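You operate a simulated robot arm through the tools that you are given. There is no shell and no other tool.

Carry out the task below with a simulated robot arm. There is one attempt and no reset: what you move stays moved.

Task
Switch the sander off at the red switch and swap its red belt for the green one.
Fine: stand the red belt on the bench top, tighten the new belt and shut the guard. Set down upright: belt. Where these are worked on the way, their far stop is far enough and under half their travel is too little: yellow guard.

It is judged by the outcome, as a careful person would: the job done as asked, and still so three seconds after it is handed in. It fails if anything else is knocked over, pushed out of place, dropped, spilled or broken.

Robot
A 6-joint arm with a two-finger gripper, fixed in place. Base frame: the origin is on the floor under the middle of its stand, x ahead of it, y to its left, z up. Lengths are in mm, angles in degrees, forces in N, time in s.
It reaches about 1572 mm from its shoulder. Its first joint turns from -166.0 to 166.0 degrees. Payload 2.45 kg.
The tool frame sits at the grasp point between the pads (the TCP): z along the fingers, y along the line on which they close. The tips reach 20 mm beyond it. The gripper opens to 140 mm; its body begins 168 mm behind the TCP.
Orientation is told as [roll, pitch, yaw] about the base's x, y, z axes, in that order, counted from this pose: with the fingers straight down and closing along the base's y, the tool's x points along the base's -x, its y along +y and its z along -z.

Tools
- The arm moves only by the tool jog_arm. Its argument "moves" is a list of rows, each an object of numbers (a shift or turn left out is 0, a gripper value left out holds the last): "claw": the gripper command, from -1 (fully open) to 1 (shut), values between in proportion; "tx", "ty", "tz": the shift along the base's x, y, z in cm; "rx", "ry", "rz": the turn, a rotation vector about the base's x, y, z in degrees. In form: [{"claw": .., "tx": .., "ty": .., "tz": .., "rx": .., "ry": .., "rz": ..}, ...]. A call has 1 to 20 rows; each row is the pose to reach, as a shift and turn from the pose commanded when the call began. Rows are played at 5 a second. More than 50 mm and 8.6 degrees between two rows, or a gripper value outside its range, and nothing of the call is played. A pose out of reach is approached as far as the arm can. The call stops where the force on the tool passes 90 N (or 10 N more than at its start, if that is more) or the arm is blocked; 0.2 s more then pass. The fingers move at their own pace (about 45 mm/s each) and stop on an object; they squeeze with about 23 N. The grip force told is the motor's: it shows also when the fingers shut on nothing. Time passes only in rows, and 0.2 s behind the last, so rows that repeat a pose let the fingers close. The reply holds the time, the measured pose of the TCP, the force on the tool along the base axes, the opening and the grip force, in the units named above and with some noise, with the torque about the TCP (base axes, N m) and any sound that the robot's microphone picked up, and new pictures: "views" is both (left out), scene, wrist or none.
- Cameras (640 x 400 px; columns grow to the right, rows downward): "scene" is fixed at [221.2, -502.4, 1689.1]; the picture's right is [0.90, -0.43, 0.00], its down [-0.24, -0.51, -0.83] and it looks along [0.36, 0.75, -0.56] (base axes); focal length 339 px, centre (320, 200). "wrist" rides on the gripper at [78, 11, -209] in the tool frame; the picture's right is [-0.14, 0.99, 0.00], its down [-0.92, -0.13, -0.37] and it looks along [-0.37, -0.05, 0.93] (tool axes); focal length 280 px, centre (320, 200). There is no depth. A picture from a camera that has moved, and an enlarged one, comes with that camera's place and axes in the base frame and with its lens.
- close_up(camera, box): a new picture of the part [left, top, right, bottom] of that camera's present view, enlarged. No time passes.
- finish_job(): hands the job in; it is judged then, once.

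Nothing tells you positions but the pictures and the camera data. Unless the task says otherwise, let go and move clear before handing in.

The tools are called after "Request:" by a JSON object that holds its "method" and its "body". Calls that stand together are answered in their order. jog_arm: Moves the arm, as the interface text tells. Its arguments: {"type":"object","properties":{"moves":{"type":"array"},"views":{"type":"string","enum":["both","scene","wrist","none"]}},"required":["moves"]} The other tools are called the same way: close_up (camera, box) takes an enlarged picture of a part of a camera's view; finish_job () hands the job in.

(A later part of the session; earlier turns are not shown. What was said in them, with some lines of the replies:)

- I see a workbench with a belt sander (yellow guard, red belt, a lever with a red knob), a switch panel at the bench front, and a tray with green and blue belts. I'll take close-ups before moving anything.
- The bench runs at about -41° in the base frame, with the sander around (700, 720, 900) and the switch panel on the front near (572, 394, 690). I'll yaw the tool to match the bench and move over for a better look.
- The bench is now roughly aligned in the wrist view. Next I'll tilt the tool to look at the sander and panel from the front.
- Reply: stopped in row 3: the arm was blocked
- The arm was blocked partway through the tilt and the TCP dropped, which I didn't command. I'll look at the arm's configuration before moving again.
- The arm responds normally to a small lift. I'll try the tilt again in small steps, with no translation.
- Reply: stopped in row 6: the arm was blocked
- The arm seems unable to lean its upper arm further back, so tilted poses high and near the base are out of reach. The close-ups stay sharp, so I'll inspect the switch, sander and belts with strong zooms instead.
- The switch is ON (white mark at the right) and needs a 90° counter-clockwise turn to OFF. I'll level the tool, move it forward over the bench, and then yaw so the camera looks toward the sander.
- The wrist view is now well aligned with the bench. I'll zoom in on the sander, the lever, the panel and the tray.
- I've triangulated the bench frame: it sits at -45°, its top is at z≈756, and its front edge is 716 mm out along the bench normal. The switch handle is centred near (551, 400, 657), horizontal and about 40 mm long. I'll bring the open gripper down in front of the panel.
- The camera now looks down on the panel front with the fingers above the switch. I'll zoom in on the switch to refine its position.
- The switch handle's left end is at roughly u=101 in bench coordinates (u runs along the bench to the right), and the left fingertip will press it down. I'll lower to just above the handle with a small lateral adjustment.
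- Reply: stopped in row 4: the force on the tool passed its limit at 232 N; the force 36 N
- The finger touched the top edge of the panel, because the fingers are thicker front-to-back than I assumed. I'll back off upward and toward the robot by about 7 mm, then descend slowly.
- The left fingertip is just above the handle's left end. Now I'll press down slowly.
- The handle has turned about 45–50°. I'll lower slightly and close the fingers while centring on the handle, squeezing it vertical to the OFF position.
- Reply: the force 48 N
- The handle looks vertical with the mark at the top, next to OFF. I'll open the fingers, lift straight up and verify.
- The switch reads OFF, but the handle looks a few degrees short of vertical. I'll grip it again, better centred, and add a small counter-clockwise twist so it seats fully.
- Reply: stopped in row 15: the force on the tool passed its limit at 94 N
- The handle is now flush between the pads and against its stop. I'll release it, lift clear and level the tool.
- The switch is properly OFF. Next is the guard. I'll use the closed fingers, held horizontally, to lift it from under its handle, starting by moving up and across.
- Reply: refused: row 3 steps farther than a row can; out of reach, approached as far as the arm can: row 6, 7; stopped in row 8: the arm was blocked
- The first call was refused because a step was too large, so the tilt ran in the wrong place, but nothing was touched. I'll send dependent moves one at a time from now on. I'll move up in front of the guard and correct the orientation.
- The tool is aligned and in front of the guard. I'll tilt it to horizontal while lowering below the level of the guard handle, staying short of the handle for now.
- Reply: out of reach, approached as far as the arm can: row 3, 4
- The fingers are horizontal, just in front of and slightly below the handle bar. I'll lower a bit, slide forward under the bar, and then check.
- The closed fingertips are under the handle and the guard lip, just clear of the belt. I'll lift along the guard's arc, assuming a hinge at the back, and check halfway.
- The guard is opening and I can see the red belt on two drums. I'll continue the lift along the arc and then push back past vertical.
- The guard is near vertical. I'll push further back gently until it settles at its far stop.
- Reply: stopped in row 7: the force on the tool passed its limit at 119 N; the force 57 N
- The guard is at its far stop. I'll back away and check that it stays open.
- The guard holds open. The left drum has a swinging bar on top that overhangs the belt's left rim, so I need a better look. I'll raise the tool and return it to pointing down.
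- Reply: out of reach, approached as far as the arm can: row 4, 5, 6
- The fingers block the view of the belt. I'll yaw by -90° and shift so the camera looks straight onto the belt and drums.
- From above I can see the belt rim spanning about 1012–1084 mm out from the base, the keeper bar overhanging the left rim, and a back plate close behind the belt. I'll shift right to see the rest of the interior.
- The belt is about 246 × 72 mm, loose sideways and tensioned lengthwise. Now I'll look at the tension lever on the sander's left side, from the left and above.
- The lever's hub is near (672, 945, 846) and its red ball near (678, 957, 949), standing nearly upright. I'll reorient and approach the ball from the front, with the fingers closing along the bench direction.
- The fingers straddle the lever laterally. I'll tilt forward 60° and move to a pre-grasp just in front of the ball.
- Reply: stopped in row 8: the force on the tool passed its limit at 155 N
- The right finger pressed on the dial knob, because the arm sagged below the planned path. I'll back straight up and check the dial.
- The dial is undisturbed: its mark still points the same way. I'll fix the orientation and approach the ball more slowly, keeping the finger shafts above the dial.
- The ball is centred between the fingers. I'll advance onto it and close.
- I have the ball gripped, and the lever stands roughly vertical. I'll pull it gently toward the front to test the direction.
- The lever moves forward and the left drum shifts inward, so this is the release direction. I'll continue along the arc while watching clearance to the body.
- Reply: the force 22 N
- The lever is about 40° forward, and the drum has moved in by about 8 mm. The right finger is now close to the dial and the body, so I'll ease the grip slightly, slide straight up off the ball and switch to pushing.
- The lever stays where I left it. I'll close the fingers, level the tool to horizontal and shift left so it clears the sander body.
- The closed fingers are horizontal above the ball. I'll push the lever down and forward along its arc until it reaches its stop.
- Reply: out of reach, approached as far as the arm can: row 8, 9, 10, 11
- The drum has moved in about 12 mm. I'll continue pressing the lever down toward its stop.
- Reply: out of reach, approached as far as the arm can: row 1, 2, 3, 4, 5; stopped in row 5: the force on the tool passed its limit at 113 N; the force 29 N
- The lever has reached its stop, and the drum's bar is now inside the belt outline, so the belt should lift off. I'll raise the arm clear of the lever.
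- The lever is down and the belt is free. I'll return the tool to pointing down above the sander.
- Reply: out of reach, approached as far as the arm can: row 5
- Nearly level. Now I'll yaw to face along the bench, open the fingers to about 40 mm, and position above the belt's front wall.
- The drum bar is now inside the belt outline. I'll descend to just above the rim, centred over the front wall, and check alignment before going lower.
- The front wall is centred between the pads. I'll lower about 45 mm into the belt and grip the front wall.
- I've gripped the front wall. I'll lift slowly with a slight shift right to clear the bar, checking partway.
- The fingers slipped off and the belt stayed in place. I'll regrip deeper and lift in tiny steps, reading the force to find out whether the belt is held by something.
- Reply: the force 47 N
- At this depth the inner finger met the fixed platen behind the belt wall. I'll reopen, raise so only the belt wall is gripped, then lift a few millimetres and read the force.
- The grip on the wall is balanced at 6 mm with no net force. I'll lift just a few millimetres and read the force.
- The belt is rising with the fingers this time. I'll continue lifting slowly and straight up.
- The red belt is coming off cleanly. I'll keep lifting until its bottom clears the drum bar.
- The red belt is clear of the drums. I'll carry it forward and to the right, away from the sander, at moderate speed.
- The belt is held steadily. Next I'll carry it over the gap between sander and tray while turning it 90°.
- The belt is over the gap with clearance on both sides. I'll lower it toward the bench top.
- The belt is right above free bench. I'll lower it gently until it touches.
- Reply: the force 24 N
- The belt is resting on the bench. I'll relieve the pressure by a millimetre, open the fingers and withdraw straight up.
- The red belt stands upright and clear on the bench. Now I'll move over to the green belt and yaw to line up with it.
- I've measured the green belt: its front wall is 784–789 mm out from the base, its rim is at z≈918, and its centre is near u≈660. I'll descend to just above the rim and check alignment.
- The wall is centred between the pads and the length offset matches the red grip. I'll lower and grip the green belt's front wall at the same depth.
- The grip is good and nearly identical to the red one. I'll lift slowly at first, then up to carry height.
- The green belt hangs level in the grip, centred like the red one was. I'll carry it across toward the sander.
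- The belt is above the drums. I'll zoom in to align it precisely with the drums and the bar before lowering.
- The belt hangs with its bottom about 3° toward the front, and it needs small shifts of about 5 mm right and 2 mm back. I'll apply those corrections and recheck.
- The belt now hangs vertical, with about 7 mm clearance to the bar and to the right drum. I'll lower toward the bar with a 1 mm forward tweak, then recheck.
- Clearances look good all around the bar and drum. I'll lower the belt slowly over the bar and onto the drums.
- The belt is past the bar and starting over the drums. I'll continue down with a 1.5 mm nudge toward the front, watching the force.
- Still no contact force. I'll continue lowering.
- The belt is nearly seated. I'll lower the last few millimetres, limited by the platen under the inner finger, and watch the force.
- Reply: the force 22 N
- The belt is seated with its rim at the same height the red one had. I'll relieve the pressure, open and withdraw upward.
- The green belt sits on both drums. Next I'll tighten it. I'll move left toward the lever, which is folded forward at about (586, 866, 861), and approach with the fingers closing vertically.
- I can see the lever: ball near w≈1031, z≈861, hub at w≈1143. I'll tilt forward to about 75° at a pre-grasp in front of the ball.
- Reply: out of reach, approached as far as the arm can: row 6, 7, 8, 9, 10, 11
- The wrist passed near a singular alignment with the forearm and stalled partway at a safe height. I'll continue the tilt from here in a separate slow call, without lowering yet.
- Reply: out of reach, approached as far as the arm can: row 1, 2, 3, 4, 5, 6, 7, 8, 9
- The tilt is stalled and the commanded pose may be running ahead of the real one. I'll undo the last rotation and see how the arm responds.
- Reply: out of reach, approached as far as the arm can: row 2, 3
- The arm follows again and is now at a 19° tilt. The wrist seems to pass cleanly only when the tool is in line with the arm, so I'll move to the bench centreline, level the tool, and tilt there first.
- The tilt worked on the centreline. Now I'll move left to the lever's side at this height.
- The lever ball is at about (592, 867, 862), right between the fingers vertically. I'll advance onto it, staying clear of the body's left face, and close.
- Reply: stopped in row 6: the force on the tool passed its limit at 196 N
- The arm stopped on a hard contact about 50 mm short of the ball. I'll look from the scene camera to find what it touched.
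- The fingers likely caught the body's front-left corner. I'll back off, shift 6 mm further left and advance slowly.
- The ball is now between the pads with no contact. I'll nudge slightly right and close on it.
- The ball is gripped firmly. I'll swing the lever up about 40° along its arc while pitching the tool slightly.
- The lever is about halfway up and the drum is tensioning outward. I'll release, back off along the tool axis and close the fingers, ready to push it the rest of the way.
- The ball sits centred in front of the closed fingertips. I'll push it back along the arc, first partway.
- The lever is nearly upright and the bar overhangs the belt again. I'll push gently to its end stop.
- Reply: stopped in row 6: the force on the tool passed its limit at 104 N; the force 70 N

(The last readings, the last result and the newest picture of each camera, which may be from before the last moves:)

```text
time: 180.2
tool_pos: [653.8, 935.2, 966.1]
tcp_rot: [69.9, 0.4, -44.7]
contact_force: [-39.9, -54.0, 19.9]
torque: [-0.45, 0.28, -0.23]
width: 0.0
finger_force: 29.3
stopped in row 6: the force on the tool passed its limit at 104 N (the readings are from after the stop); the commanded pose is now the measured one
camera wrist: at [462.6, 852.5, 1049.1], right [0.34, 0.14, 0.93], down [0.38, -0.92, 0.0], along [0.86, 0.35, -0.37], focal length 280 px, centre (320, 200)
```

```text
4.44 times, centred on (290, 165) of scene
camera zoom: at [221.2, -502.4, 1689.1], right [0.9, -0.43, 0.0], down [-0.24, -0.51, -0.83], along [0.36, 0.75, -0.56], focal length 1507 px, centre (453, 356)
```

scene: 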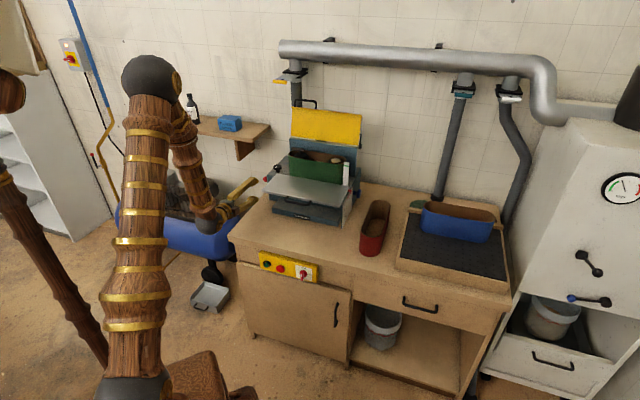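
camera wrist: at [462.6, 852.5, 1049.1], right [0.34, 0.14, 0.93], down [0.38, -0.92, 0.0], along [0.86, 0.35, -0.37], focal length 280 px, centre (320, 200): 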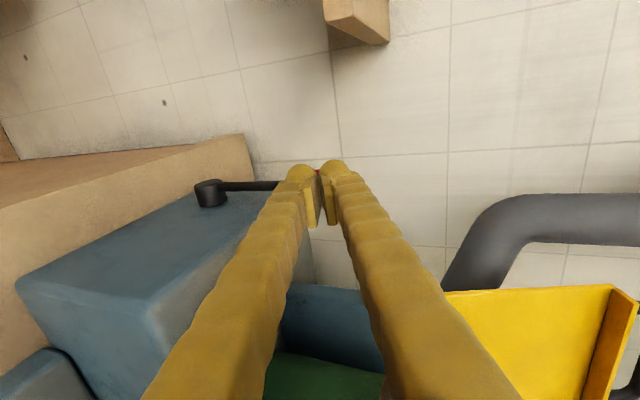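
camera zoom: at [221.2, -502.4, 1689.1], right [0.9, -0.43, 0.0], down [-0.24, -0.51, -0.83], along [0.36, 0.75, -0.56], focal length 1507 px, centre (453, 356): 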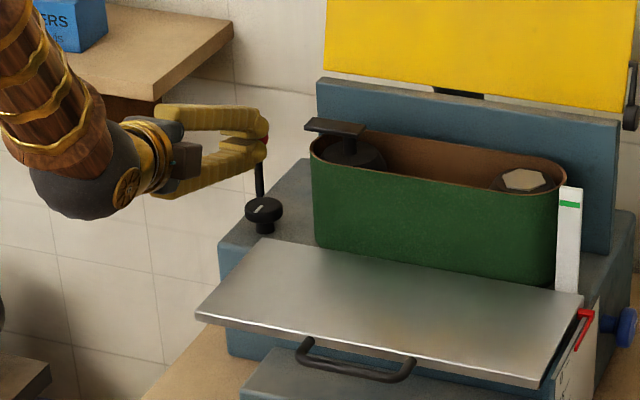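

The force rose at the stop and the bar is back where it was with the original belt. I'll back away and verify the lever position.

Request:
{"method": "jog_arm", "body": {"moves": [{"tx": -0.3, "ty": -0.3, "tz": 0.1}, {"tx": -1, "ty": -1, "tz": 0.4}, {"tx": -2.2, "ty": -2.2, "tz": 1.0}, {"tx": -4, "ty": -4, "tz": 2}, {"tx": -6.5, "ty": -6.5, "tz": 3.5}, {"tx": -9, "ty": -9, "tz": 5}, {"tx": -11.5, "ty": -11.5, "tz": 6.5}, {"tx": -11.5, "ty": -11.5, "tz": 6.5}], "views": "wrist"}}

Request:
{"method": "close_up", "body": {"camera": "scene", "box": [240, 120, 400, 240]}}

Request:
{"method": "close_up", "body": {"camera": "scene", "box": [260, 130, 340, 190]}}

```text
time: 182.0
tool_pos: [538.4, 821.4, 1031.1]
tcp_rot: [69.8, 0.2, -44.7]
contact_force: [0.5, -1.2, 0.3]
torque: [0.01, 0.0, -0.01]
width: 0.2
finger_force: 29.6
camera wrist: at [346.7, 739.3, 1112.2], right [0.34, 0.14, 0.93], down [0.38, -0.92, 0.0], along [0.86, 0.35, -0.37], focal length 280 px, centre (320, 200)
```

wrist: 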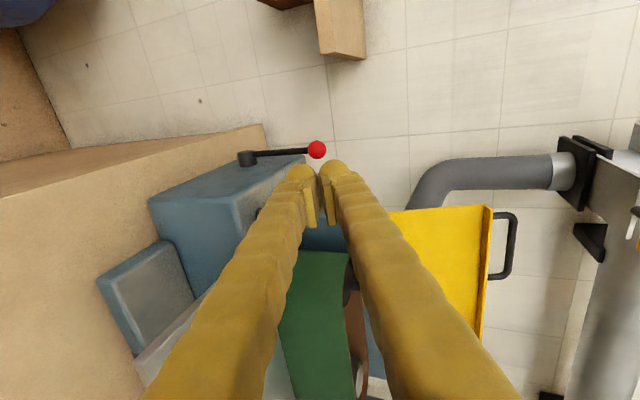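

```text
3.33 times, centred on (320, 180) of scene
camera zoom: at [221.2, -502.4, 1689.1], right [0.9, -0.43, 0.0], down [-0.24, -0.51, -0.83], along [0.36, 0.75, -0.56], focal length 1130 px, centre (320, 267)
```

zoom: 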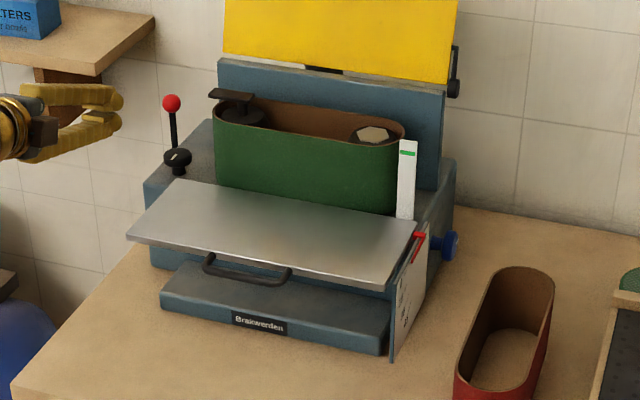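

```text
6.67 times, centred on (300, 160) of scene
camera zoom: at [221.2, -502.4, 1689.1], right [0.9, -0.43, 0.0], down [-0.24, -0.51, -0.83], along [0.36, 0.75, -0.56], focal length 2260 px, centre (453, 467)
```

zoom: 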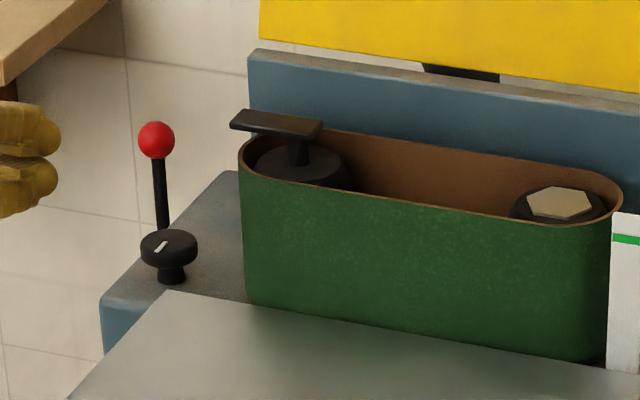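

The lever is back exactly at its original tight position and the belt is tensioned. Now the guard: I'll move to the centreline first, then pitch the tool up to reach over the guard's handle.

Request:
{"method": "jog_arm", "body": {"moves": [{"tx": 1.3, "ty": -2.3, "tz": 0.6}, {"tx": 2.6, "ty": -4.6, "tz": 1.1}, {"tx": 3.9, "ty": -6.8, "tz": 1.7}, {"tx": 5.1, "ty": -9.1, "tz": 2.2}, {"tx": 6.4, "ty": -11.4, "tz": 2.8}, {"tx": 7.7, "ty": -13.7, "tz": 3.3}, {"tx": 9.0, "ty": -16, "tz": 3.9}, {"tx": 10.15, "ty": -18.14, "tz": 4.4}, {"tx": 10.15, "ty": -18.14, "tz": 4.4}], "views": "none"}}

```text
time: 184.0
tool_pos: [642.1, 640.1, 1074.9]
tcp_rot: [69.8, 0.2, -44.7]
contact_force: [-0.1, -1.0, -0.3]
torque: [-0.02, 0.04, 0.0]
width: 0.0
finger_force: 29.5
```

Request:
{"method": "jog_arm", "body": {"moves": [{"tx": 0.4, "ty": 0.4, "tz": 1.2, "rx": -3.5, "ry": 3.5}, {"tx": 0.8, "ty": 0.8, "tz": 2.4, "rx": -7, "ry": 7}, {"tx": 1.3, "ty": 1.3, "tz": 3.7, "rx": -10.6, "ry": 10.6}, {"tx": 1.8, "ty": 1.8, "tz": 5, "rx": -14.1, "ry": 14.1}, {"tx": 2.3, "ty": 2.3, "tz": 6.4, "rx": -17.7, "ry": 17.7}, {"tx": 2.8, "ty": 2.8, "tz": 7.8, "rx": -21.2, "ry": 21.2}, {"tx": 3.3, "ty": 3.3, "tz": 9.2, "rx": -24.8, "ry": 24.8}, {"tx": 3.75, "ty": 3.75, "tz": 10.5, "rx": -28.1, "ry": 28.1}, {"tx": 3.75, "ty": 3.75, "tz": 10.5, "rx": -28.1, "ry": 28.1}], "views": "wrist"}}

```text
time: 186.0
tool_pos: [679.8, 678.5, 1178.7]
tcp_rot: [30.2, 0.4, -44.9]
contact_force: [-0.1, 0.6, -0.1]
torque: [0.01, -0.03, 0.01]
width: 0.0
finger_force: 28.7
camera wrist: at [557.1, 665.0, 1365.2], right [0.71, 0.51, 0.5], down [0.44, -0.86, 0.25], along [0.55, 0.05, -0.83], focal length 280 px, centre (320, 200)
```

wrist: 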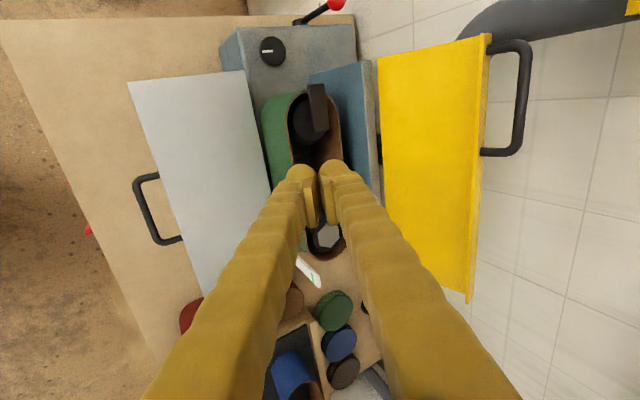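

Request:
{"method": "close_up", "body": {"camera": "wrist", "box": [440, 10, 580, 180]}}

Request:
{"method": "close_up", "body": {"camera": "scene", "box": [280, 85, 370, 155]}}

```text
2.35 times, centred on (510, 95) of wrist
camera zoom: at [557.1, 665.0, 1365.2], right [0.71, 0.51, 0.5], down [0.44, -0.86, 0.25], along [0.55, 0.05, -0.83], focal length 660 px, centre (-127, 447)
```

zoom: 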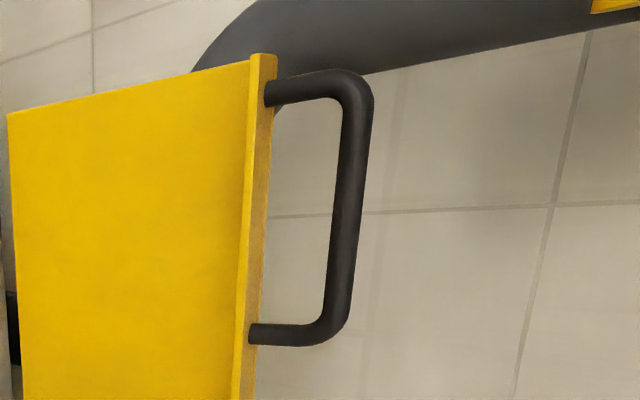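

```text
5.71 times, centred on (325, 120) of scene
camera zoom: at [221.2, -502.4, 1689.1], right [0.9, -0.43, 0.0], down [-0.24, -0.51, -0.83], along [0.36, 0.75, -0.56], focal length 1938 px, centre (291, 657)
```

zoom: 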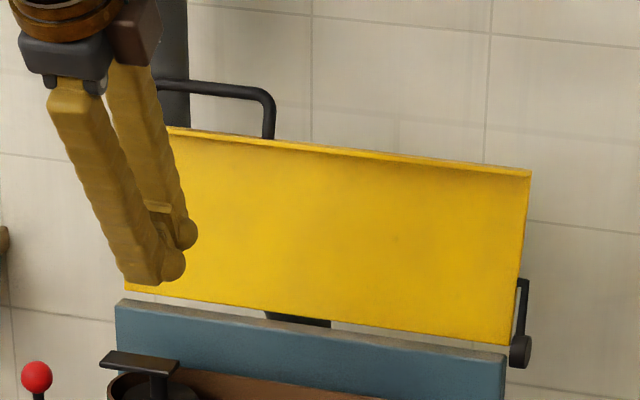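

I've located the open guard's handle bar: w≈1164, z≈1216.5, standing about 32 mm off the lip, with the hinge near (1149, 1040). I'll move to a pre-grasp above and in front of the bar with the fingers open.

Request:
{"method": "jog_arm", "body": {"moves": [{"tx": 1.2, "ty": 1.8, "tz": 1.2, "claw": 0.14}, {"tx": 2.4, "ty": 3.7, "tz": 2.4}, {"tx": 3.6, "ty": 5.5, "tz": 3.6}, {"tx": 4.7, "ty": 7.4, "tz": 4.8}, {"tx": 5.8, "ty": 9.2, "tz": 6}, {"tx": 7.0, "ty": 11, "tz": 7.3}, {"tx": 8.2, "ty": 12.9, "tz": 8.5}, {"tx": 9.3, "ty": 14.67, "tz": 9.65}, {"tx": 9.3, "ty": 14.67, "tz": 9.65}], "views": "both"}}

Request:
{"method": "close_up", "body": {"camera": "wrist", "box": [220, 60, 460, 240]}}

Request:
{"method": "close_up", "body": {"camera": "scene", "box": [250, 50, 370, 150]}}

```text
time: 188.0
tool_pos: [774.1, 825.1, 1277.6]
tcp_rot: [30.2, 0.4, -45.0]
contact_force: [0.0, 0.2, 0.5]
torque: [0.01, -0.02, 0.02]
width: 60.0
finger_force: 0.2
camera wrist: at [652.1, 812.1, 1463.2], right [0.71, 0.51, 0.5], down [0.44, -0.86, 0.25], along [0.55, 0.05, -0.83], focal length 280 px, centre (320, 200)
```

scene: 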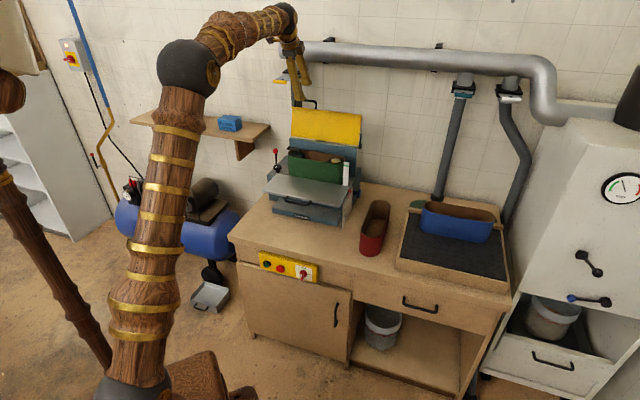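
wrist: 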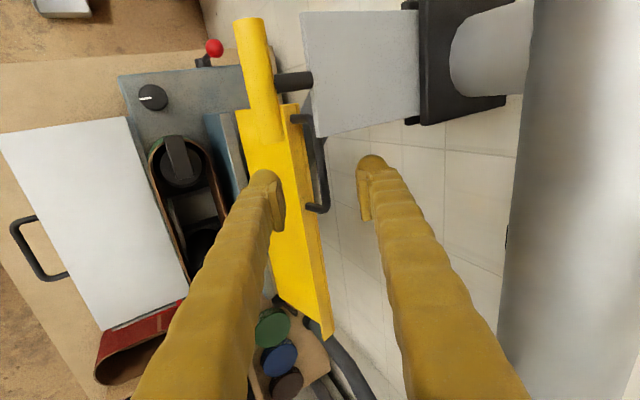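

```text
2.22 times, centred on (340, 150) of wrist
camera zoom: at [652.1, 812.1, 1463.2], right [0.71, 0.51, 0.5], down [0.44, -0.86, 0.25], along [0.55, 0.05, -0.83], focal length 623 px, centre (276, 311)
```

zoom: 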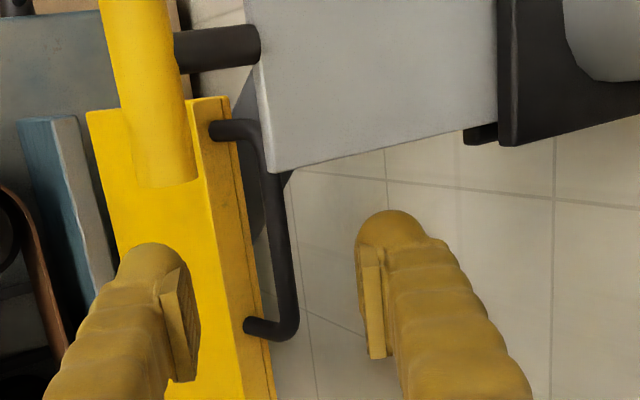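

```text
4.00 times, centred on (310, 100) of scene
camera zoom: at [221.2, -502.4, 1689.1], right [0.9, -0.43, 0.0], down [-0.24, -0.51, -0.83], along [0.36, 0.75, -0.56], focal length 1356 px, centre (360, 600)
```

zoom: 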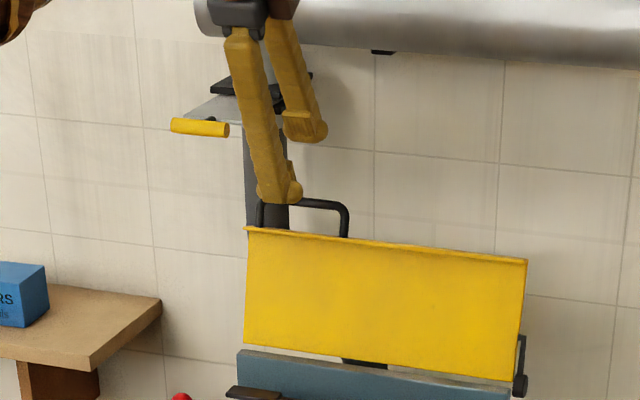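

The bar lies between the open fingers, and the duct gate handle to the left is clear. I'll advance along the tool axis onto the bar and close.

Request:
{"method": "jog_arm", "body": {"moves": [{"tx": 0.45, "ty": 0.45, "tz": -1.0}, {"tx": 0.9, "ty": 0.9, "tz": -2.1}, {"tx": 1.35, "ty": 1.35, "tz": -3.2}, {"tx": 1.8, "ty": 1.8, "tz": -4.3}, {"tx": 2.2, "ty": 2.2, "tz": -5.3}, {"tx": 2.2, "ty": 2.2, "tz": -5.3}], "views": "wrist"}}

Request:
{"method": "close_up", "body": {"camera": "wrist", "box": [220, 60, 460, 240]}}

Request:
{"method": "close_up", "body": {"camera": "scene", "box": [260, 60, 350, 130]}}

```text
time: 189.4
tool_pos: [793.0, 844.9, 1223.7]
tcp_rot: [30.0, 0.4, -45.0]
contact_force: [-0.1, 0.2, 0.2]
torque: [-0.02, 0.01, 0.02]
width: 60.1
finger_force: 0.0
camera wrist: at [671.8, 831.6, 1410.0], right [0.71, 0.51, 0.5], down [0.44, -0.86, 0.25], along [0.55, 0.05, -0.83], focal length 280 px, centre (320, 200)
```

wrist: 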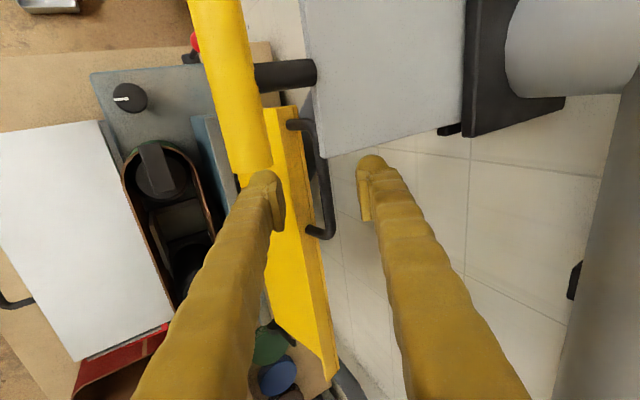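

```text
2.22 times, centred on (340, 150) of wrist
camera zoom: at [671.8, 831.6, 1410.0], right [0.71, 0.51, 0.5], down [0.44, -0.86, 0.25], along [0.55, 0.05, -0.83], focal length 623 px, centre (276, 311)
```

zoom: 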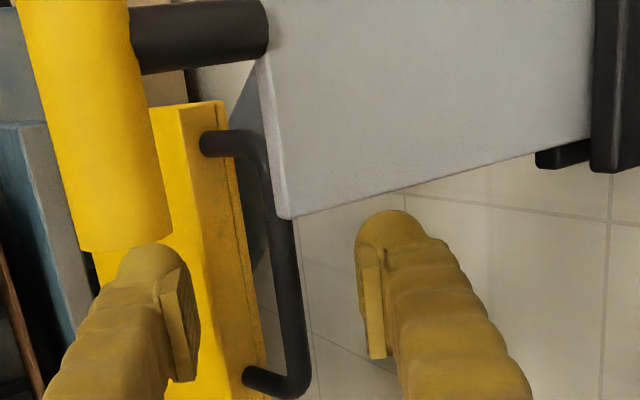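

```text
5.71 times, centred on (305, 95) of scene
camera zoom: at [221.2, -502.4, 1689.1], right [0.9, -0.43, 0.0], down [-0.24, -0.51, -0.83], along [0.36, 0.75, -0.56], focal length 1938 px, centre (406, 800)
```

zoom: 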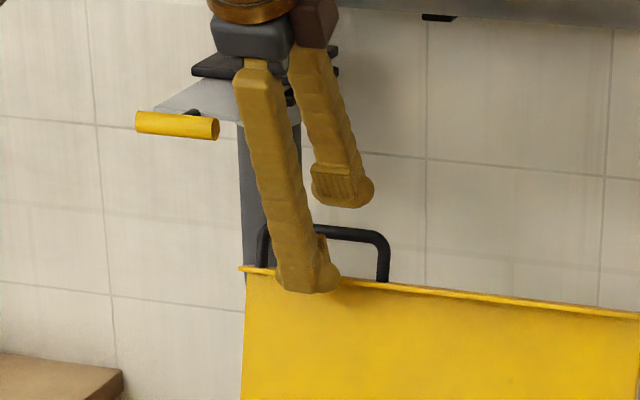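

The bar is well inside the gap. I'll make a small centring shift and close on it.

Request:
{"method": "jog_arm", "body": {"moves": [{"tx": 0.2, "ty": 0.2, "tz": 0.15}, {"tx": 0.2, "ty": 0.2, "tz": 0.15, "claw": 0.4}, {"tx": 0.2, "ty": 0.2, "tz": 0.15, "claw": 0.7}, {"tx": 0.2, "ty": 0.2, "tz": 0.15, "claw": 1}, {"tx": 0.2, "ty": 0.2, "tz": 0.15, "claw": 1}, {"tx": 0.2, "ty": 0.2, "tz": 0.15, "claw": 1}], "views": "wrist"}}

Request:
{"method": "close_up", "body": {"camera": "wrist", "box": [220, 60, 460, 240]}}

```text
time: 190.8
tool_pos: [795.3, 847.8, 1225.5]
tcp_rot: [30.3, 0.5, -45.0]
contact_force: [1.8, 2.1, 5.5]
torque: [-0.25, -0.28, 0.67]
width: 8.4
finger_force: 36.0
camera wrist: at [673.0, 833.8, 1411.4], right [0.7, 0.51, 0.5], down [0.44, -0.86, 0.25], along [0.55, 0.05, -0.83], focal length 280 px, centre (320, 200)
```

wrist: 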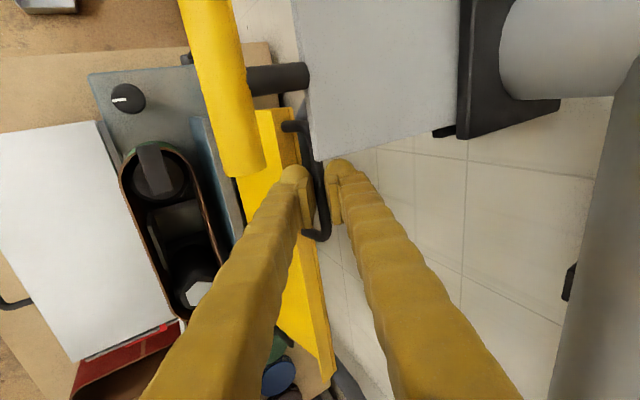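

```text
2.22 times, centred on (340, 150) of wrist
camera zoom: at [673.0, 833.8, 1411.4], right [0.7, 0.51, 0.5], down [0.44, -0.86, 0.25], along [0.55, 0.05, -0.83], focal length 623 px, centre (276, 311)
```

zoom: 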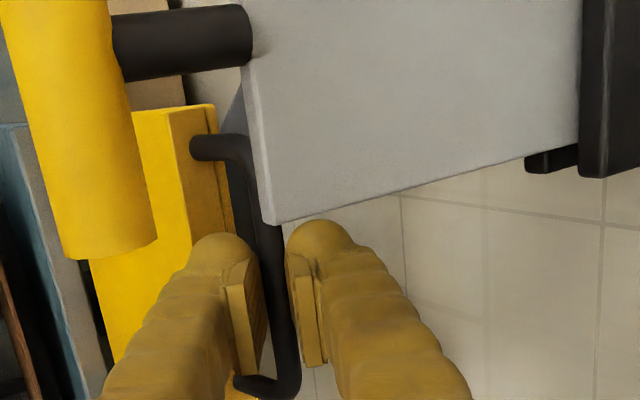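

I have the handle bar gripped. I'll swing the guard forward along its arc, first to a bit past vertical, keeping hold so it can't slam.

Request:
{"method": "jog_arm", "body": {"moves": [{"tx": -0.57, "ty": -0.57, "tz": 0.04, "rx": 0.3, "ry": -0.3}, {"tx": -1.17, "ty": -1.17, "tz": 0.07, "rx": 0.6, "ry": -0.6}, {"tx": -1.84, "ty": -1.84, "tz": 0.02, "rx": 0.92, "ry": -0.92}, {"tx": -2.48, "ty": -2.48, "tz": -0.04, "rx": 1.27, "ry": -1.27}, {"tx": -3.13, "ty": -3.13, "tz": -0.18, "rx": 1.63, "ry": -1.63}, {"tx": -3.78, "ty": -3.78, "tz": -0.34, "rx": 1.98, "ry": -1.98}, {"tx": -4.43, "ty": -4.43, "tz": -0.57, "rx": 2.3, "ry": -2.3}, {"tx": -5.06, "ty": -5.06, "tz": -0.82, "rx": 2.62, "ry": -2.62}, {"tx": -5.68, "ty": -5.68, "tz": -1.14, "rx": 2.97, "ry": -2.97}, {"tx": -6.29, "ty": -6.29, "tz": -1.49, "rx": 3.32, "ry": -3.32}, {"tx": -6.89, "ty": -6.89, "tz": -1.9, "rx": 3.68, "ry": -3.68}, {"tx": -7.47, "ty": -7.47, "tz": -2.34, "rx": 4.03, "ry": -4.03}, {"tx": -7.47, "ty": -7.47, "tz": -2.34, "rx": 4.03, "ry": -4.03}], "views": "wrist"}}

Request:
{"method": "close_up", "body": {"camera": "scene", "box": [250, 80, 370, 180]}}

```text
time: 193.6
tool_pos: [720.0, 773.2, 1200.2]
tcp_rot: [35.7, 0.4, -45.0]
contact_force: [7.0, -1.1, -7.1]
torque: [-0.19, -0.11, 0.36]
width: 6.2
finger_force: 33.8
camera wrist: at [586.4, 747.1, 1376.5], right [0.67, 0.47, 0.58], down [0.43, -0.88, 0.22], along [0.61, 0.1, -0.79], focal length 280 px, centre (320, 200)
```

wrist: 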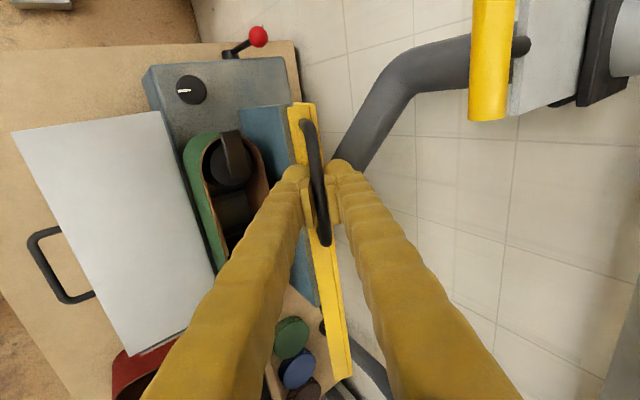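

```text
4.00 times, centred on (310, 130) of scene
camera zoom: at [221.2, -502.4, 1689.1], right [0.9, -0.43, 0.0], down [-0.24, -0.51, -0.83], along [0.36, 0.75, -0.56], focal length 1356 px, centre (360, 480)
```

zoom: 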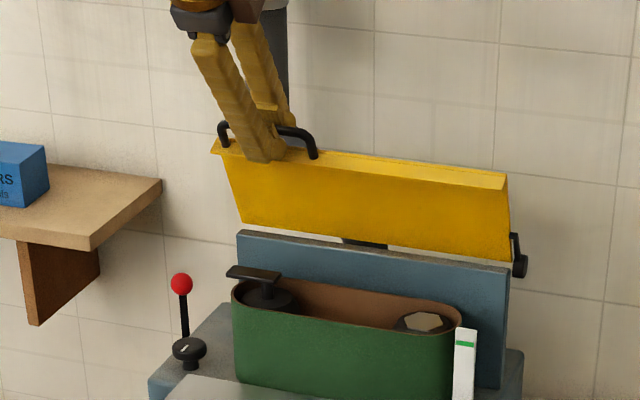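

The guard follows under control. I'll continue lowering it along the arc to nearly closed.

Request:
{"method": "jog_arm", "body": {"moves": [{"tx": -0.55, "ty": -0.55, "tz": -0.51, "rx": 0.32, "ry": -0.32}, {"tx": -1.1, "ty": -1.1, "tz": -1.02, "rx": 0.64, "ry": -0.64}, {"tx": -1.62, "ty": -1.62, "tz": -1.61, "rx": 1.0, "ry": -1.0}, {"tx": -2.13, "ty": -2.13, "tz": -2.2, "rx": 1.34, "ry": -1.34}, {"tx": -2.6, "ty": -2.6, "tz": -2.86, "rx": 1.7, "ry": -1.7}, {"tx": -3.06, "ty": -3.06, "tz": -3.52, "rx": 2.05, "ry": -2.05}, {"tx": -3.48, "ty": -3.48, "tz": -4.24, "rx": 2.37, "ry": -2.37}, {"tx": -3.9, "ty": -3.9, "tz": -4.96, "rx": 2.69, "ry": -2.69}, {"tx": -4.26, "ty": -4.26, "tz": -5.74, "rx": 3.04, "ry": -3.04}, {"tx": -4.62, "ty": -4.62, "tz": -6.52, "rx": 3.4, "ry": -3.4}, {"tx": -4.92, "ty": -4.92, "tz": -7.35, "rx": 3.71, "ry": -3.71}, {"tx": -5.22, "ty": -5.22, "tz": -8.18, "rx": 4.03, "ry": -4.03}, {"tx": -5.46, "ty": -5.46, "tz": -9.05, "rx": 4.38, "ry": -4.38}, {"tx": -5.69, "ty": -5.69, "tz": -9.92, "rx": 4.74, "ry": -4.74}, {"tx": -5.69, "ty": -5.69, "tz": -9.92, "rx": 4.74, "ry": -4.74}], "views": "wrist"}}

Request:
{"method": "close_up", "body": {"camera": "scene", "box": [250, 100, 370, 200]}}

```text
time: 196.8
tool_pos: [663.7, 716.2, 1103.1]
tcp_rot: [42.5, 0.4, -44.8]
contact_force: [4.1, -4.5, -0.7]
torque: [0.12, 0.1, -0.17]
width: 6.0
finger_force: 33.0
camera wrist: at [515.0, 676.0, 1264.3], right [0.62, 0.42, 0.67], down [0.41, -0.89, 0.18], along [0.67, 0.16, -0.72], focal length 280 px, centre (320, 200)
```

wrist: 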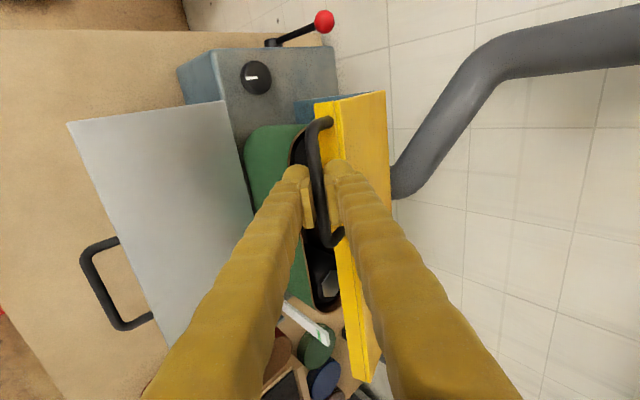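

```text
4.00 times, centred on (310, 150) of scene
camera zoom: at [221.2, -502.4, 1689.1], right [0.9, -0.43, 0.0], down [-0.24, -0.51, -0.83], along [0.36, 0.75, -0.56], focal length 1356 px, centre (360, 400)
```

zoom: 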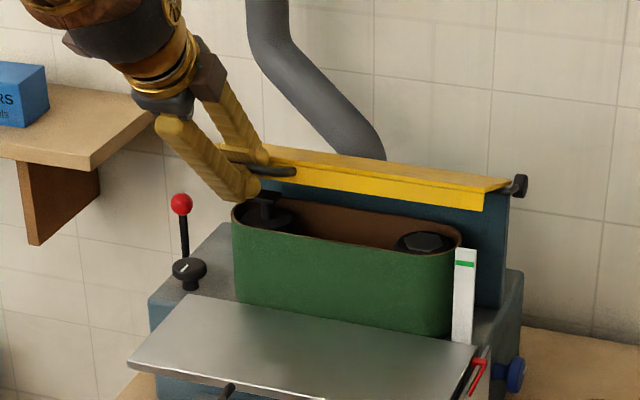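

The guard is almost shut. I'll complete the final part of the arc gently.

Request:
{"method": "jog_arm", "body": {"moves": [{"tx": -0.18, "ty": -0.18, "tz": -0.9, "rx": 0.35, "ry": -0.35}, {"tx": -0.35, "ty": -0.35, "tz": -1.8, "rx": 0.7, "ry": -0.7}, {"tx": -0.45, "ty": -0.45, "tz": -2.56, "rx": 1.0, "ry": -1.0}, {"tx": -0.54, "ty": -0.54, "tz": -3.33, "rx": 1.27, "ry": -1.27}, {"tx": -0.57, "ty": -0.57, "tz": -3.8, "rx": 1.4, "ry": -1.4}, {"tx": -0.59, "ty": -0.59, "tz": -4.2, "rx": 1.6, "ry": -1.6}, {"tx": -0.61, "ty": -0.61, "tz": -4.5, "rx": 1.7, "ry": -1.7}, {"tx": -0.63, "ty": -0.63, "tz": -4.8, "rx": 1.8, "ry": -1.8}, {"tx": -0.63, "ty": -0.63, "tz": -4.8, "rx": 1.8, "ry": -1.8}], "views": "wrist"}}

Request:
{"method": "close_up", "body": {"camera": "scene", "box": [250, 100, 370, 200]}}

```text
time: 198.8
tool_pos: [658.0, 710.1, 1054.7]
tcp_rot: [45.0, 0.4, -45.0]
contact_force: [-8.6, 19.6, -1.3]
torque: [0.27, 0.28, -0.33]
width: 6.0
finger_force: 33.2
camera wrist: at [504.3, 664.8, 1209.7], right [0.59, 0.4, 0.7], down [0.41, -0.9, 0.16], along [0.69, 0.19, -0.7], focal length 280 px, centre (320, 200)
```

wrist: 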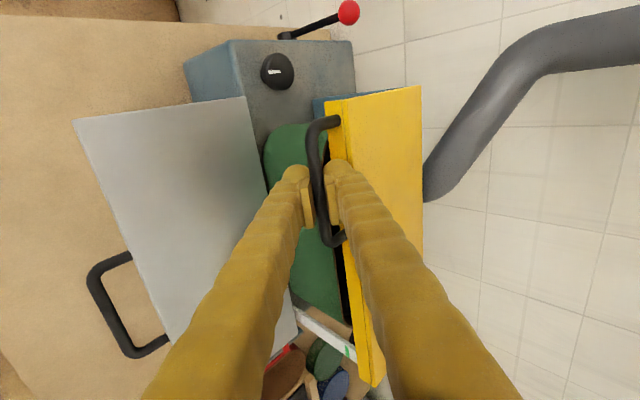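

```text
4.00 times, centred on (310, 150) of scene
camera zoom: at [221.2, -502.4, 1689.1], right [0.9, -0.43, 0.0], down [-0.24, -0.51, -0.83], along [0.36, 0.75, -0.56], focal length 1356 px, centre (360, 400)
```

zoom: 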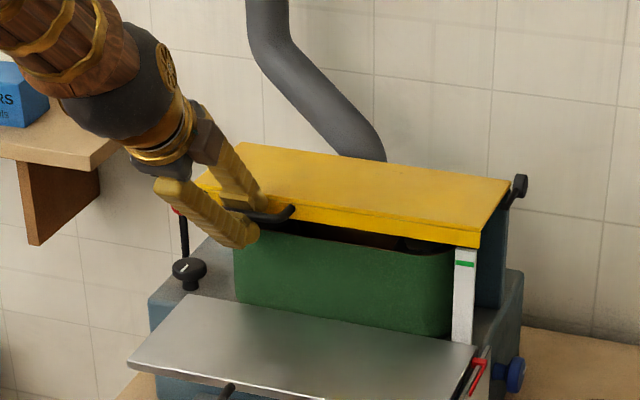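

The guard is down. I'll open just enough to free the bar and withdraw along the tool axis.

Request:
{"method": "jog_arm", "body": {"moves": [{"claw": 0.85}, {"claw": 0.8}, {"claw": 0.8}, {"tx": -0.35, "ty": -0.35, "tz": 0.5}, {"tx": -0.9, "ty": -0.9, "tz": 1.27}, {"tx": -1.6, "ty": -1.6, "tz": 2.26}, {"tx": -2.5, "ty": -2.5, "tz": 3.5}, {"tx": -3.6, "ty": -3.6, "tz": 5.1}, {"tx": -5, "ty": -5, "tz": 7}, {"tx": -5, "ty": -5, "tz": 7}], "views": "wrist"}}

Request:
{"method": "close_up", "body": {"camera": "scene", "box": [240, 120, 400, 240]}}

```text
time: 201.0
tool_pos: [611.9, 658.8, 1116.4]
tcp_rot: [44.6, 0.4, -45.1]
contact_force: [-0.3, 0.2, 0.2]
torque: [-0.01, -0.02, -0.02]
width: 14.1
finger_force: 0.0
camera wrist: at [457.8, 616.1, 1273.7], right [0.6, 0.4, 0.69], down [0.4, -0.9, 0.17], along [0.69, 0.18, -0.7], focal length 280 px, centre (320, 200)
```

wrist: 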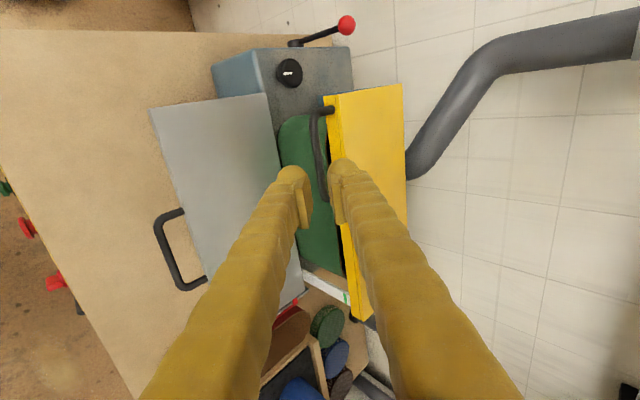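

```text
3.33 times, centred on (320, 180) of scene
camera zoom: at [221.2, -502.4, 1689.1], right [0.9, -0.43, 0.0], down [-0.24, -0.51, -0.83], along [0.36, 0.75, -0.56], focal length 1130 px, centre (320, 267)
```

zoom: 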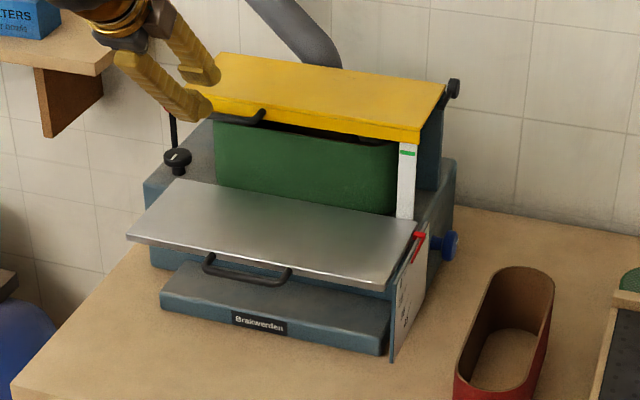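

The guard looks identical to its original closed position. I'll move the arm further clear and check every item.

Request:
{"method": "jog_arm", "body": {"moves": [{"tx": -0.5, "ty": -0.5, "tz": 2}, {"tx": -1, "ty": -1, "tz": 5}, {"tx": -1.5, "ty": -1.5, "tz": 8}, {"tx": -2, "ty": -2, "tz": 11}, {"tx": -2, "ty": -2, "tz": 14}, {"tx": -2, "ty": -2, "tz": 14}], "views": "both"}}

Request:
{"method": "close_up", "body": {"camera": "scene", "box": [264, 130, 312, 160]}}

Request:
{"method": "close_up", "body": {"camera": "scene", "box": [240, 120, 400, 240]}}

Request:
{"method": "close_up", "body": {"camera": "scene", "box": [340, 180, 520, 300]}}

Request:
{"method": "close_up", "body": {"camera": "scene", "box": [230, 230, 350, 310]}}

```text
time: 202.6
tool_pos: [625.6, 645.5, 1174.1]
tcp_rot: [39.1, 0.1, -46.5]
contact_force: [-0.1, -0.3, 0.7]
torque: [-0.02, -0.01, -0.03]
width: 14.0
finger_force: 0.0
stopped in row 6: the arm was blocked; the commanded pose is now the measured one
camera wrist: at [482.3, 617.4, 1342.8], right [0.65, 0.43, 0.62], down [0.39, -0.9, 0.21], along [0.65, 0.11, -0.75], focal length 280 px, centre (320, 200)
```

scene: 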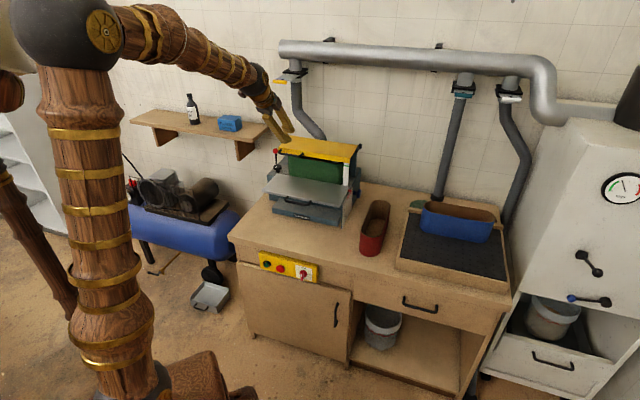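
wrist: 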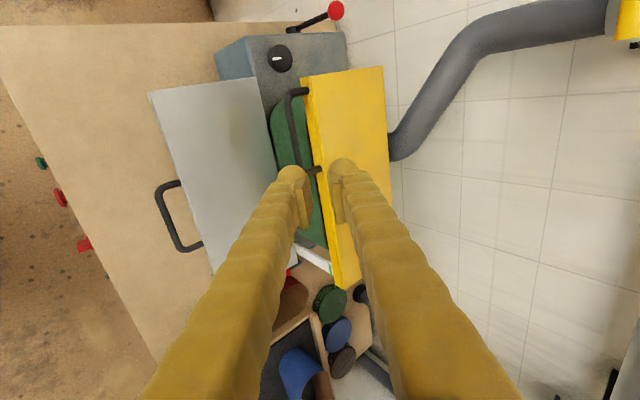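

```text
13.33 times, centred on (288, 145) of scene
camera zoom: at [221.2, -502.4, 1689.1], right [0.9, -0.43, 0.0], down [-0.24, -0.51, -0.83], along [0.36, 0.75, -0.56], focal length 4521 px, centre (747, 933)
```

zoom: 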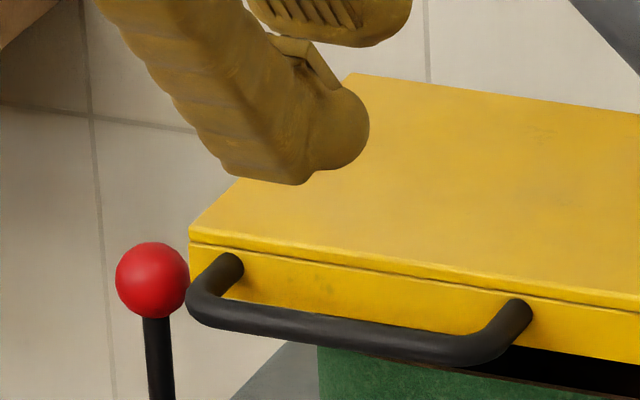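

```text
3.33 times, centred on (320, 180) of scene
camera zoom: at [221.2, -502.4, 1689.1], right [0.9, -0.43, 0.0], down [-0.24, -0.51, -0.83], along [0.36, 0.75, -0.56], focal length 1130 px, centre (320, 267)
```

zoom: 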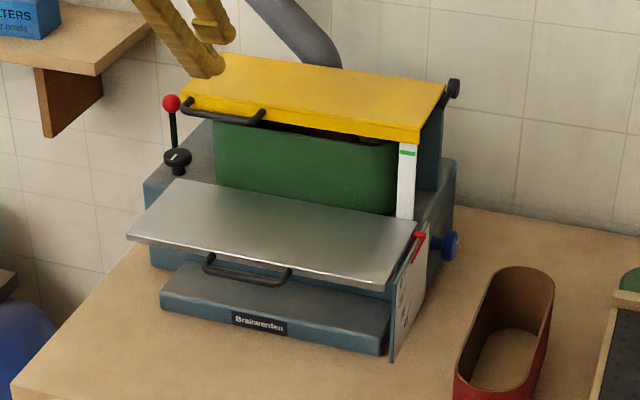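

```text
3.33 times, centred on (430, 240) of scene
camera zoom: at [221.2, -502.4, 1689.1], right [0.9, -0.43, 0.0], down [-0.24, -0.51, -0.83], along [0.36, 0.75, -0.56], focal length 1130 px, centre (-47, 67)
```

zoom: 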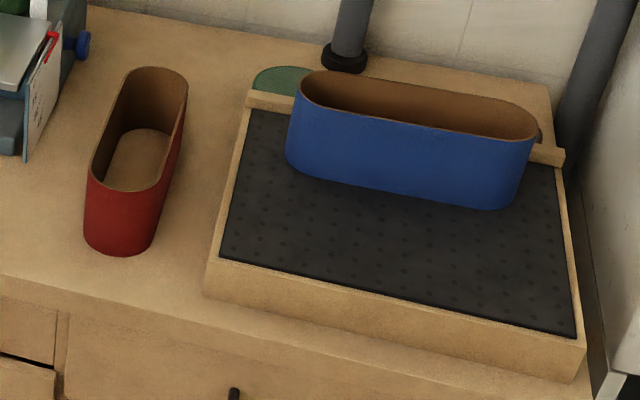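

```text
5.00 times, centred on (290, 270) of scene
camera zoom: at [221.2, -502.4, 1689.1], right [0.9, -0.43, 0.0], down [-0.24, -0.51, -0.83], along [0.36, 0.75, -0.56], focal length 1695 px, centre (470, -150)
```

zoom: 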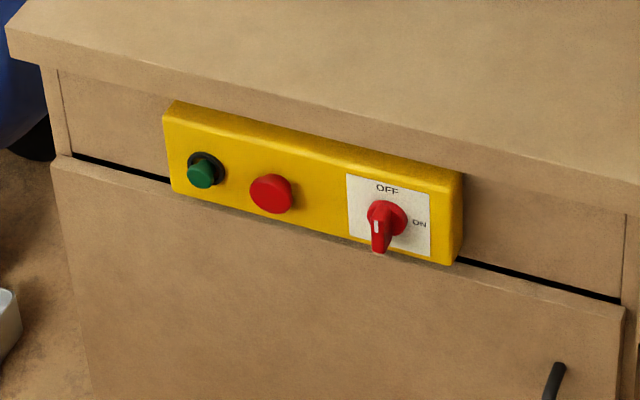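

Checks before handing in:
- The switch is at OFF.
- The green belt is on the drums, and the tension lever is back at its original tight position.
- The guard is shut, and its handle is exactly where it started.
- The red belt stands upright on the bench top, and the blue belt, discs and tray are undisturbed.
- The gripper is empty and clear of everything.

I'm handing the job in.

Request:
{"method": "finish_job", "body": {}}

```text
The job is handed in.
```

The job is done and handed in; I don't have the verdict. These are the final checks from the pictures:

- **Switch:** the red switch is at OFF, turned fully against its stop.
- **Belts:** the green belt is on the drums and the tension lever is back in its original tight position. The red belt stands upright on the bench top, between the sander and the tray.
- **Guard:** it was opened to its far stop for the swap and is now shut, with its handle exactly where it started.
- **Other items:** the blue belt, the tray and the sander's other controls look undisturbed.

**Unplanned contacts:**
- On the way, the fingers knocked the switch panel's top edge (232 N peak) and the sander's black dial knob (155 N). They also hit something by the tension lever, probably the body's corner (196 N).
- In the later pictures nothing had moved, and the dial's mark still pointed the same way.

The gripper is empty and clear of the work.
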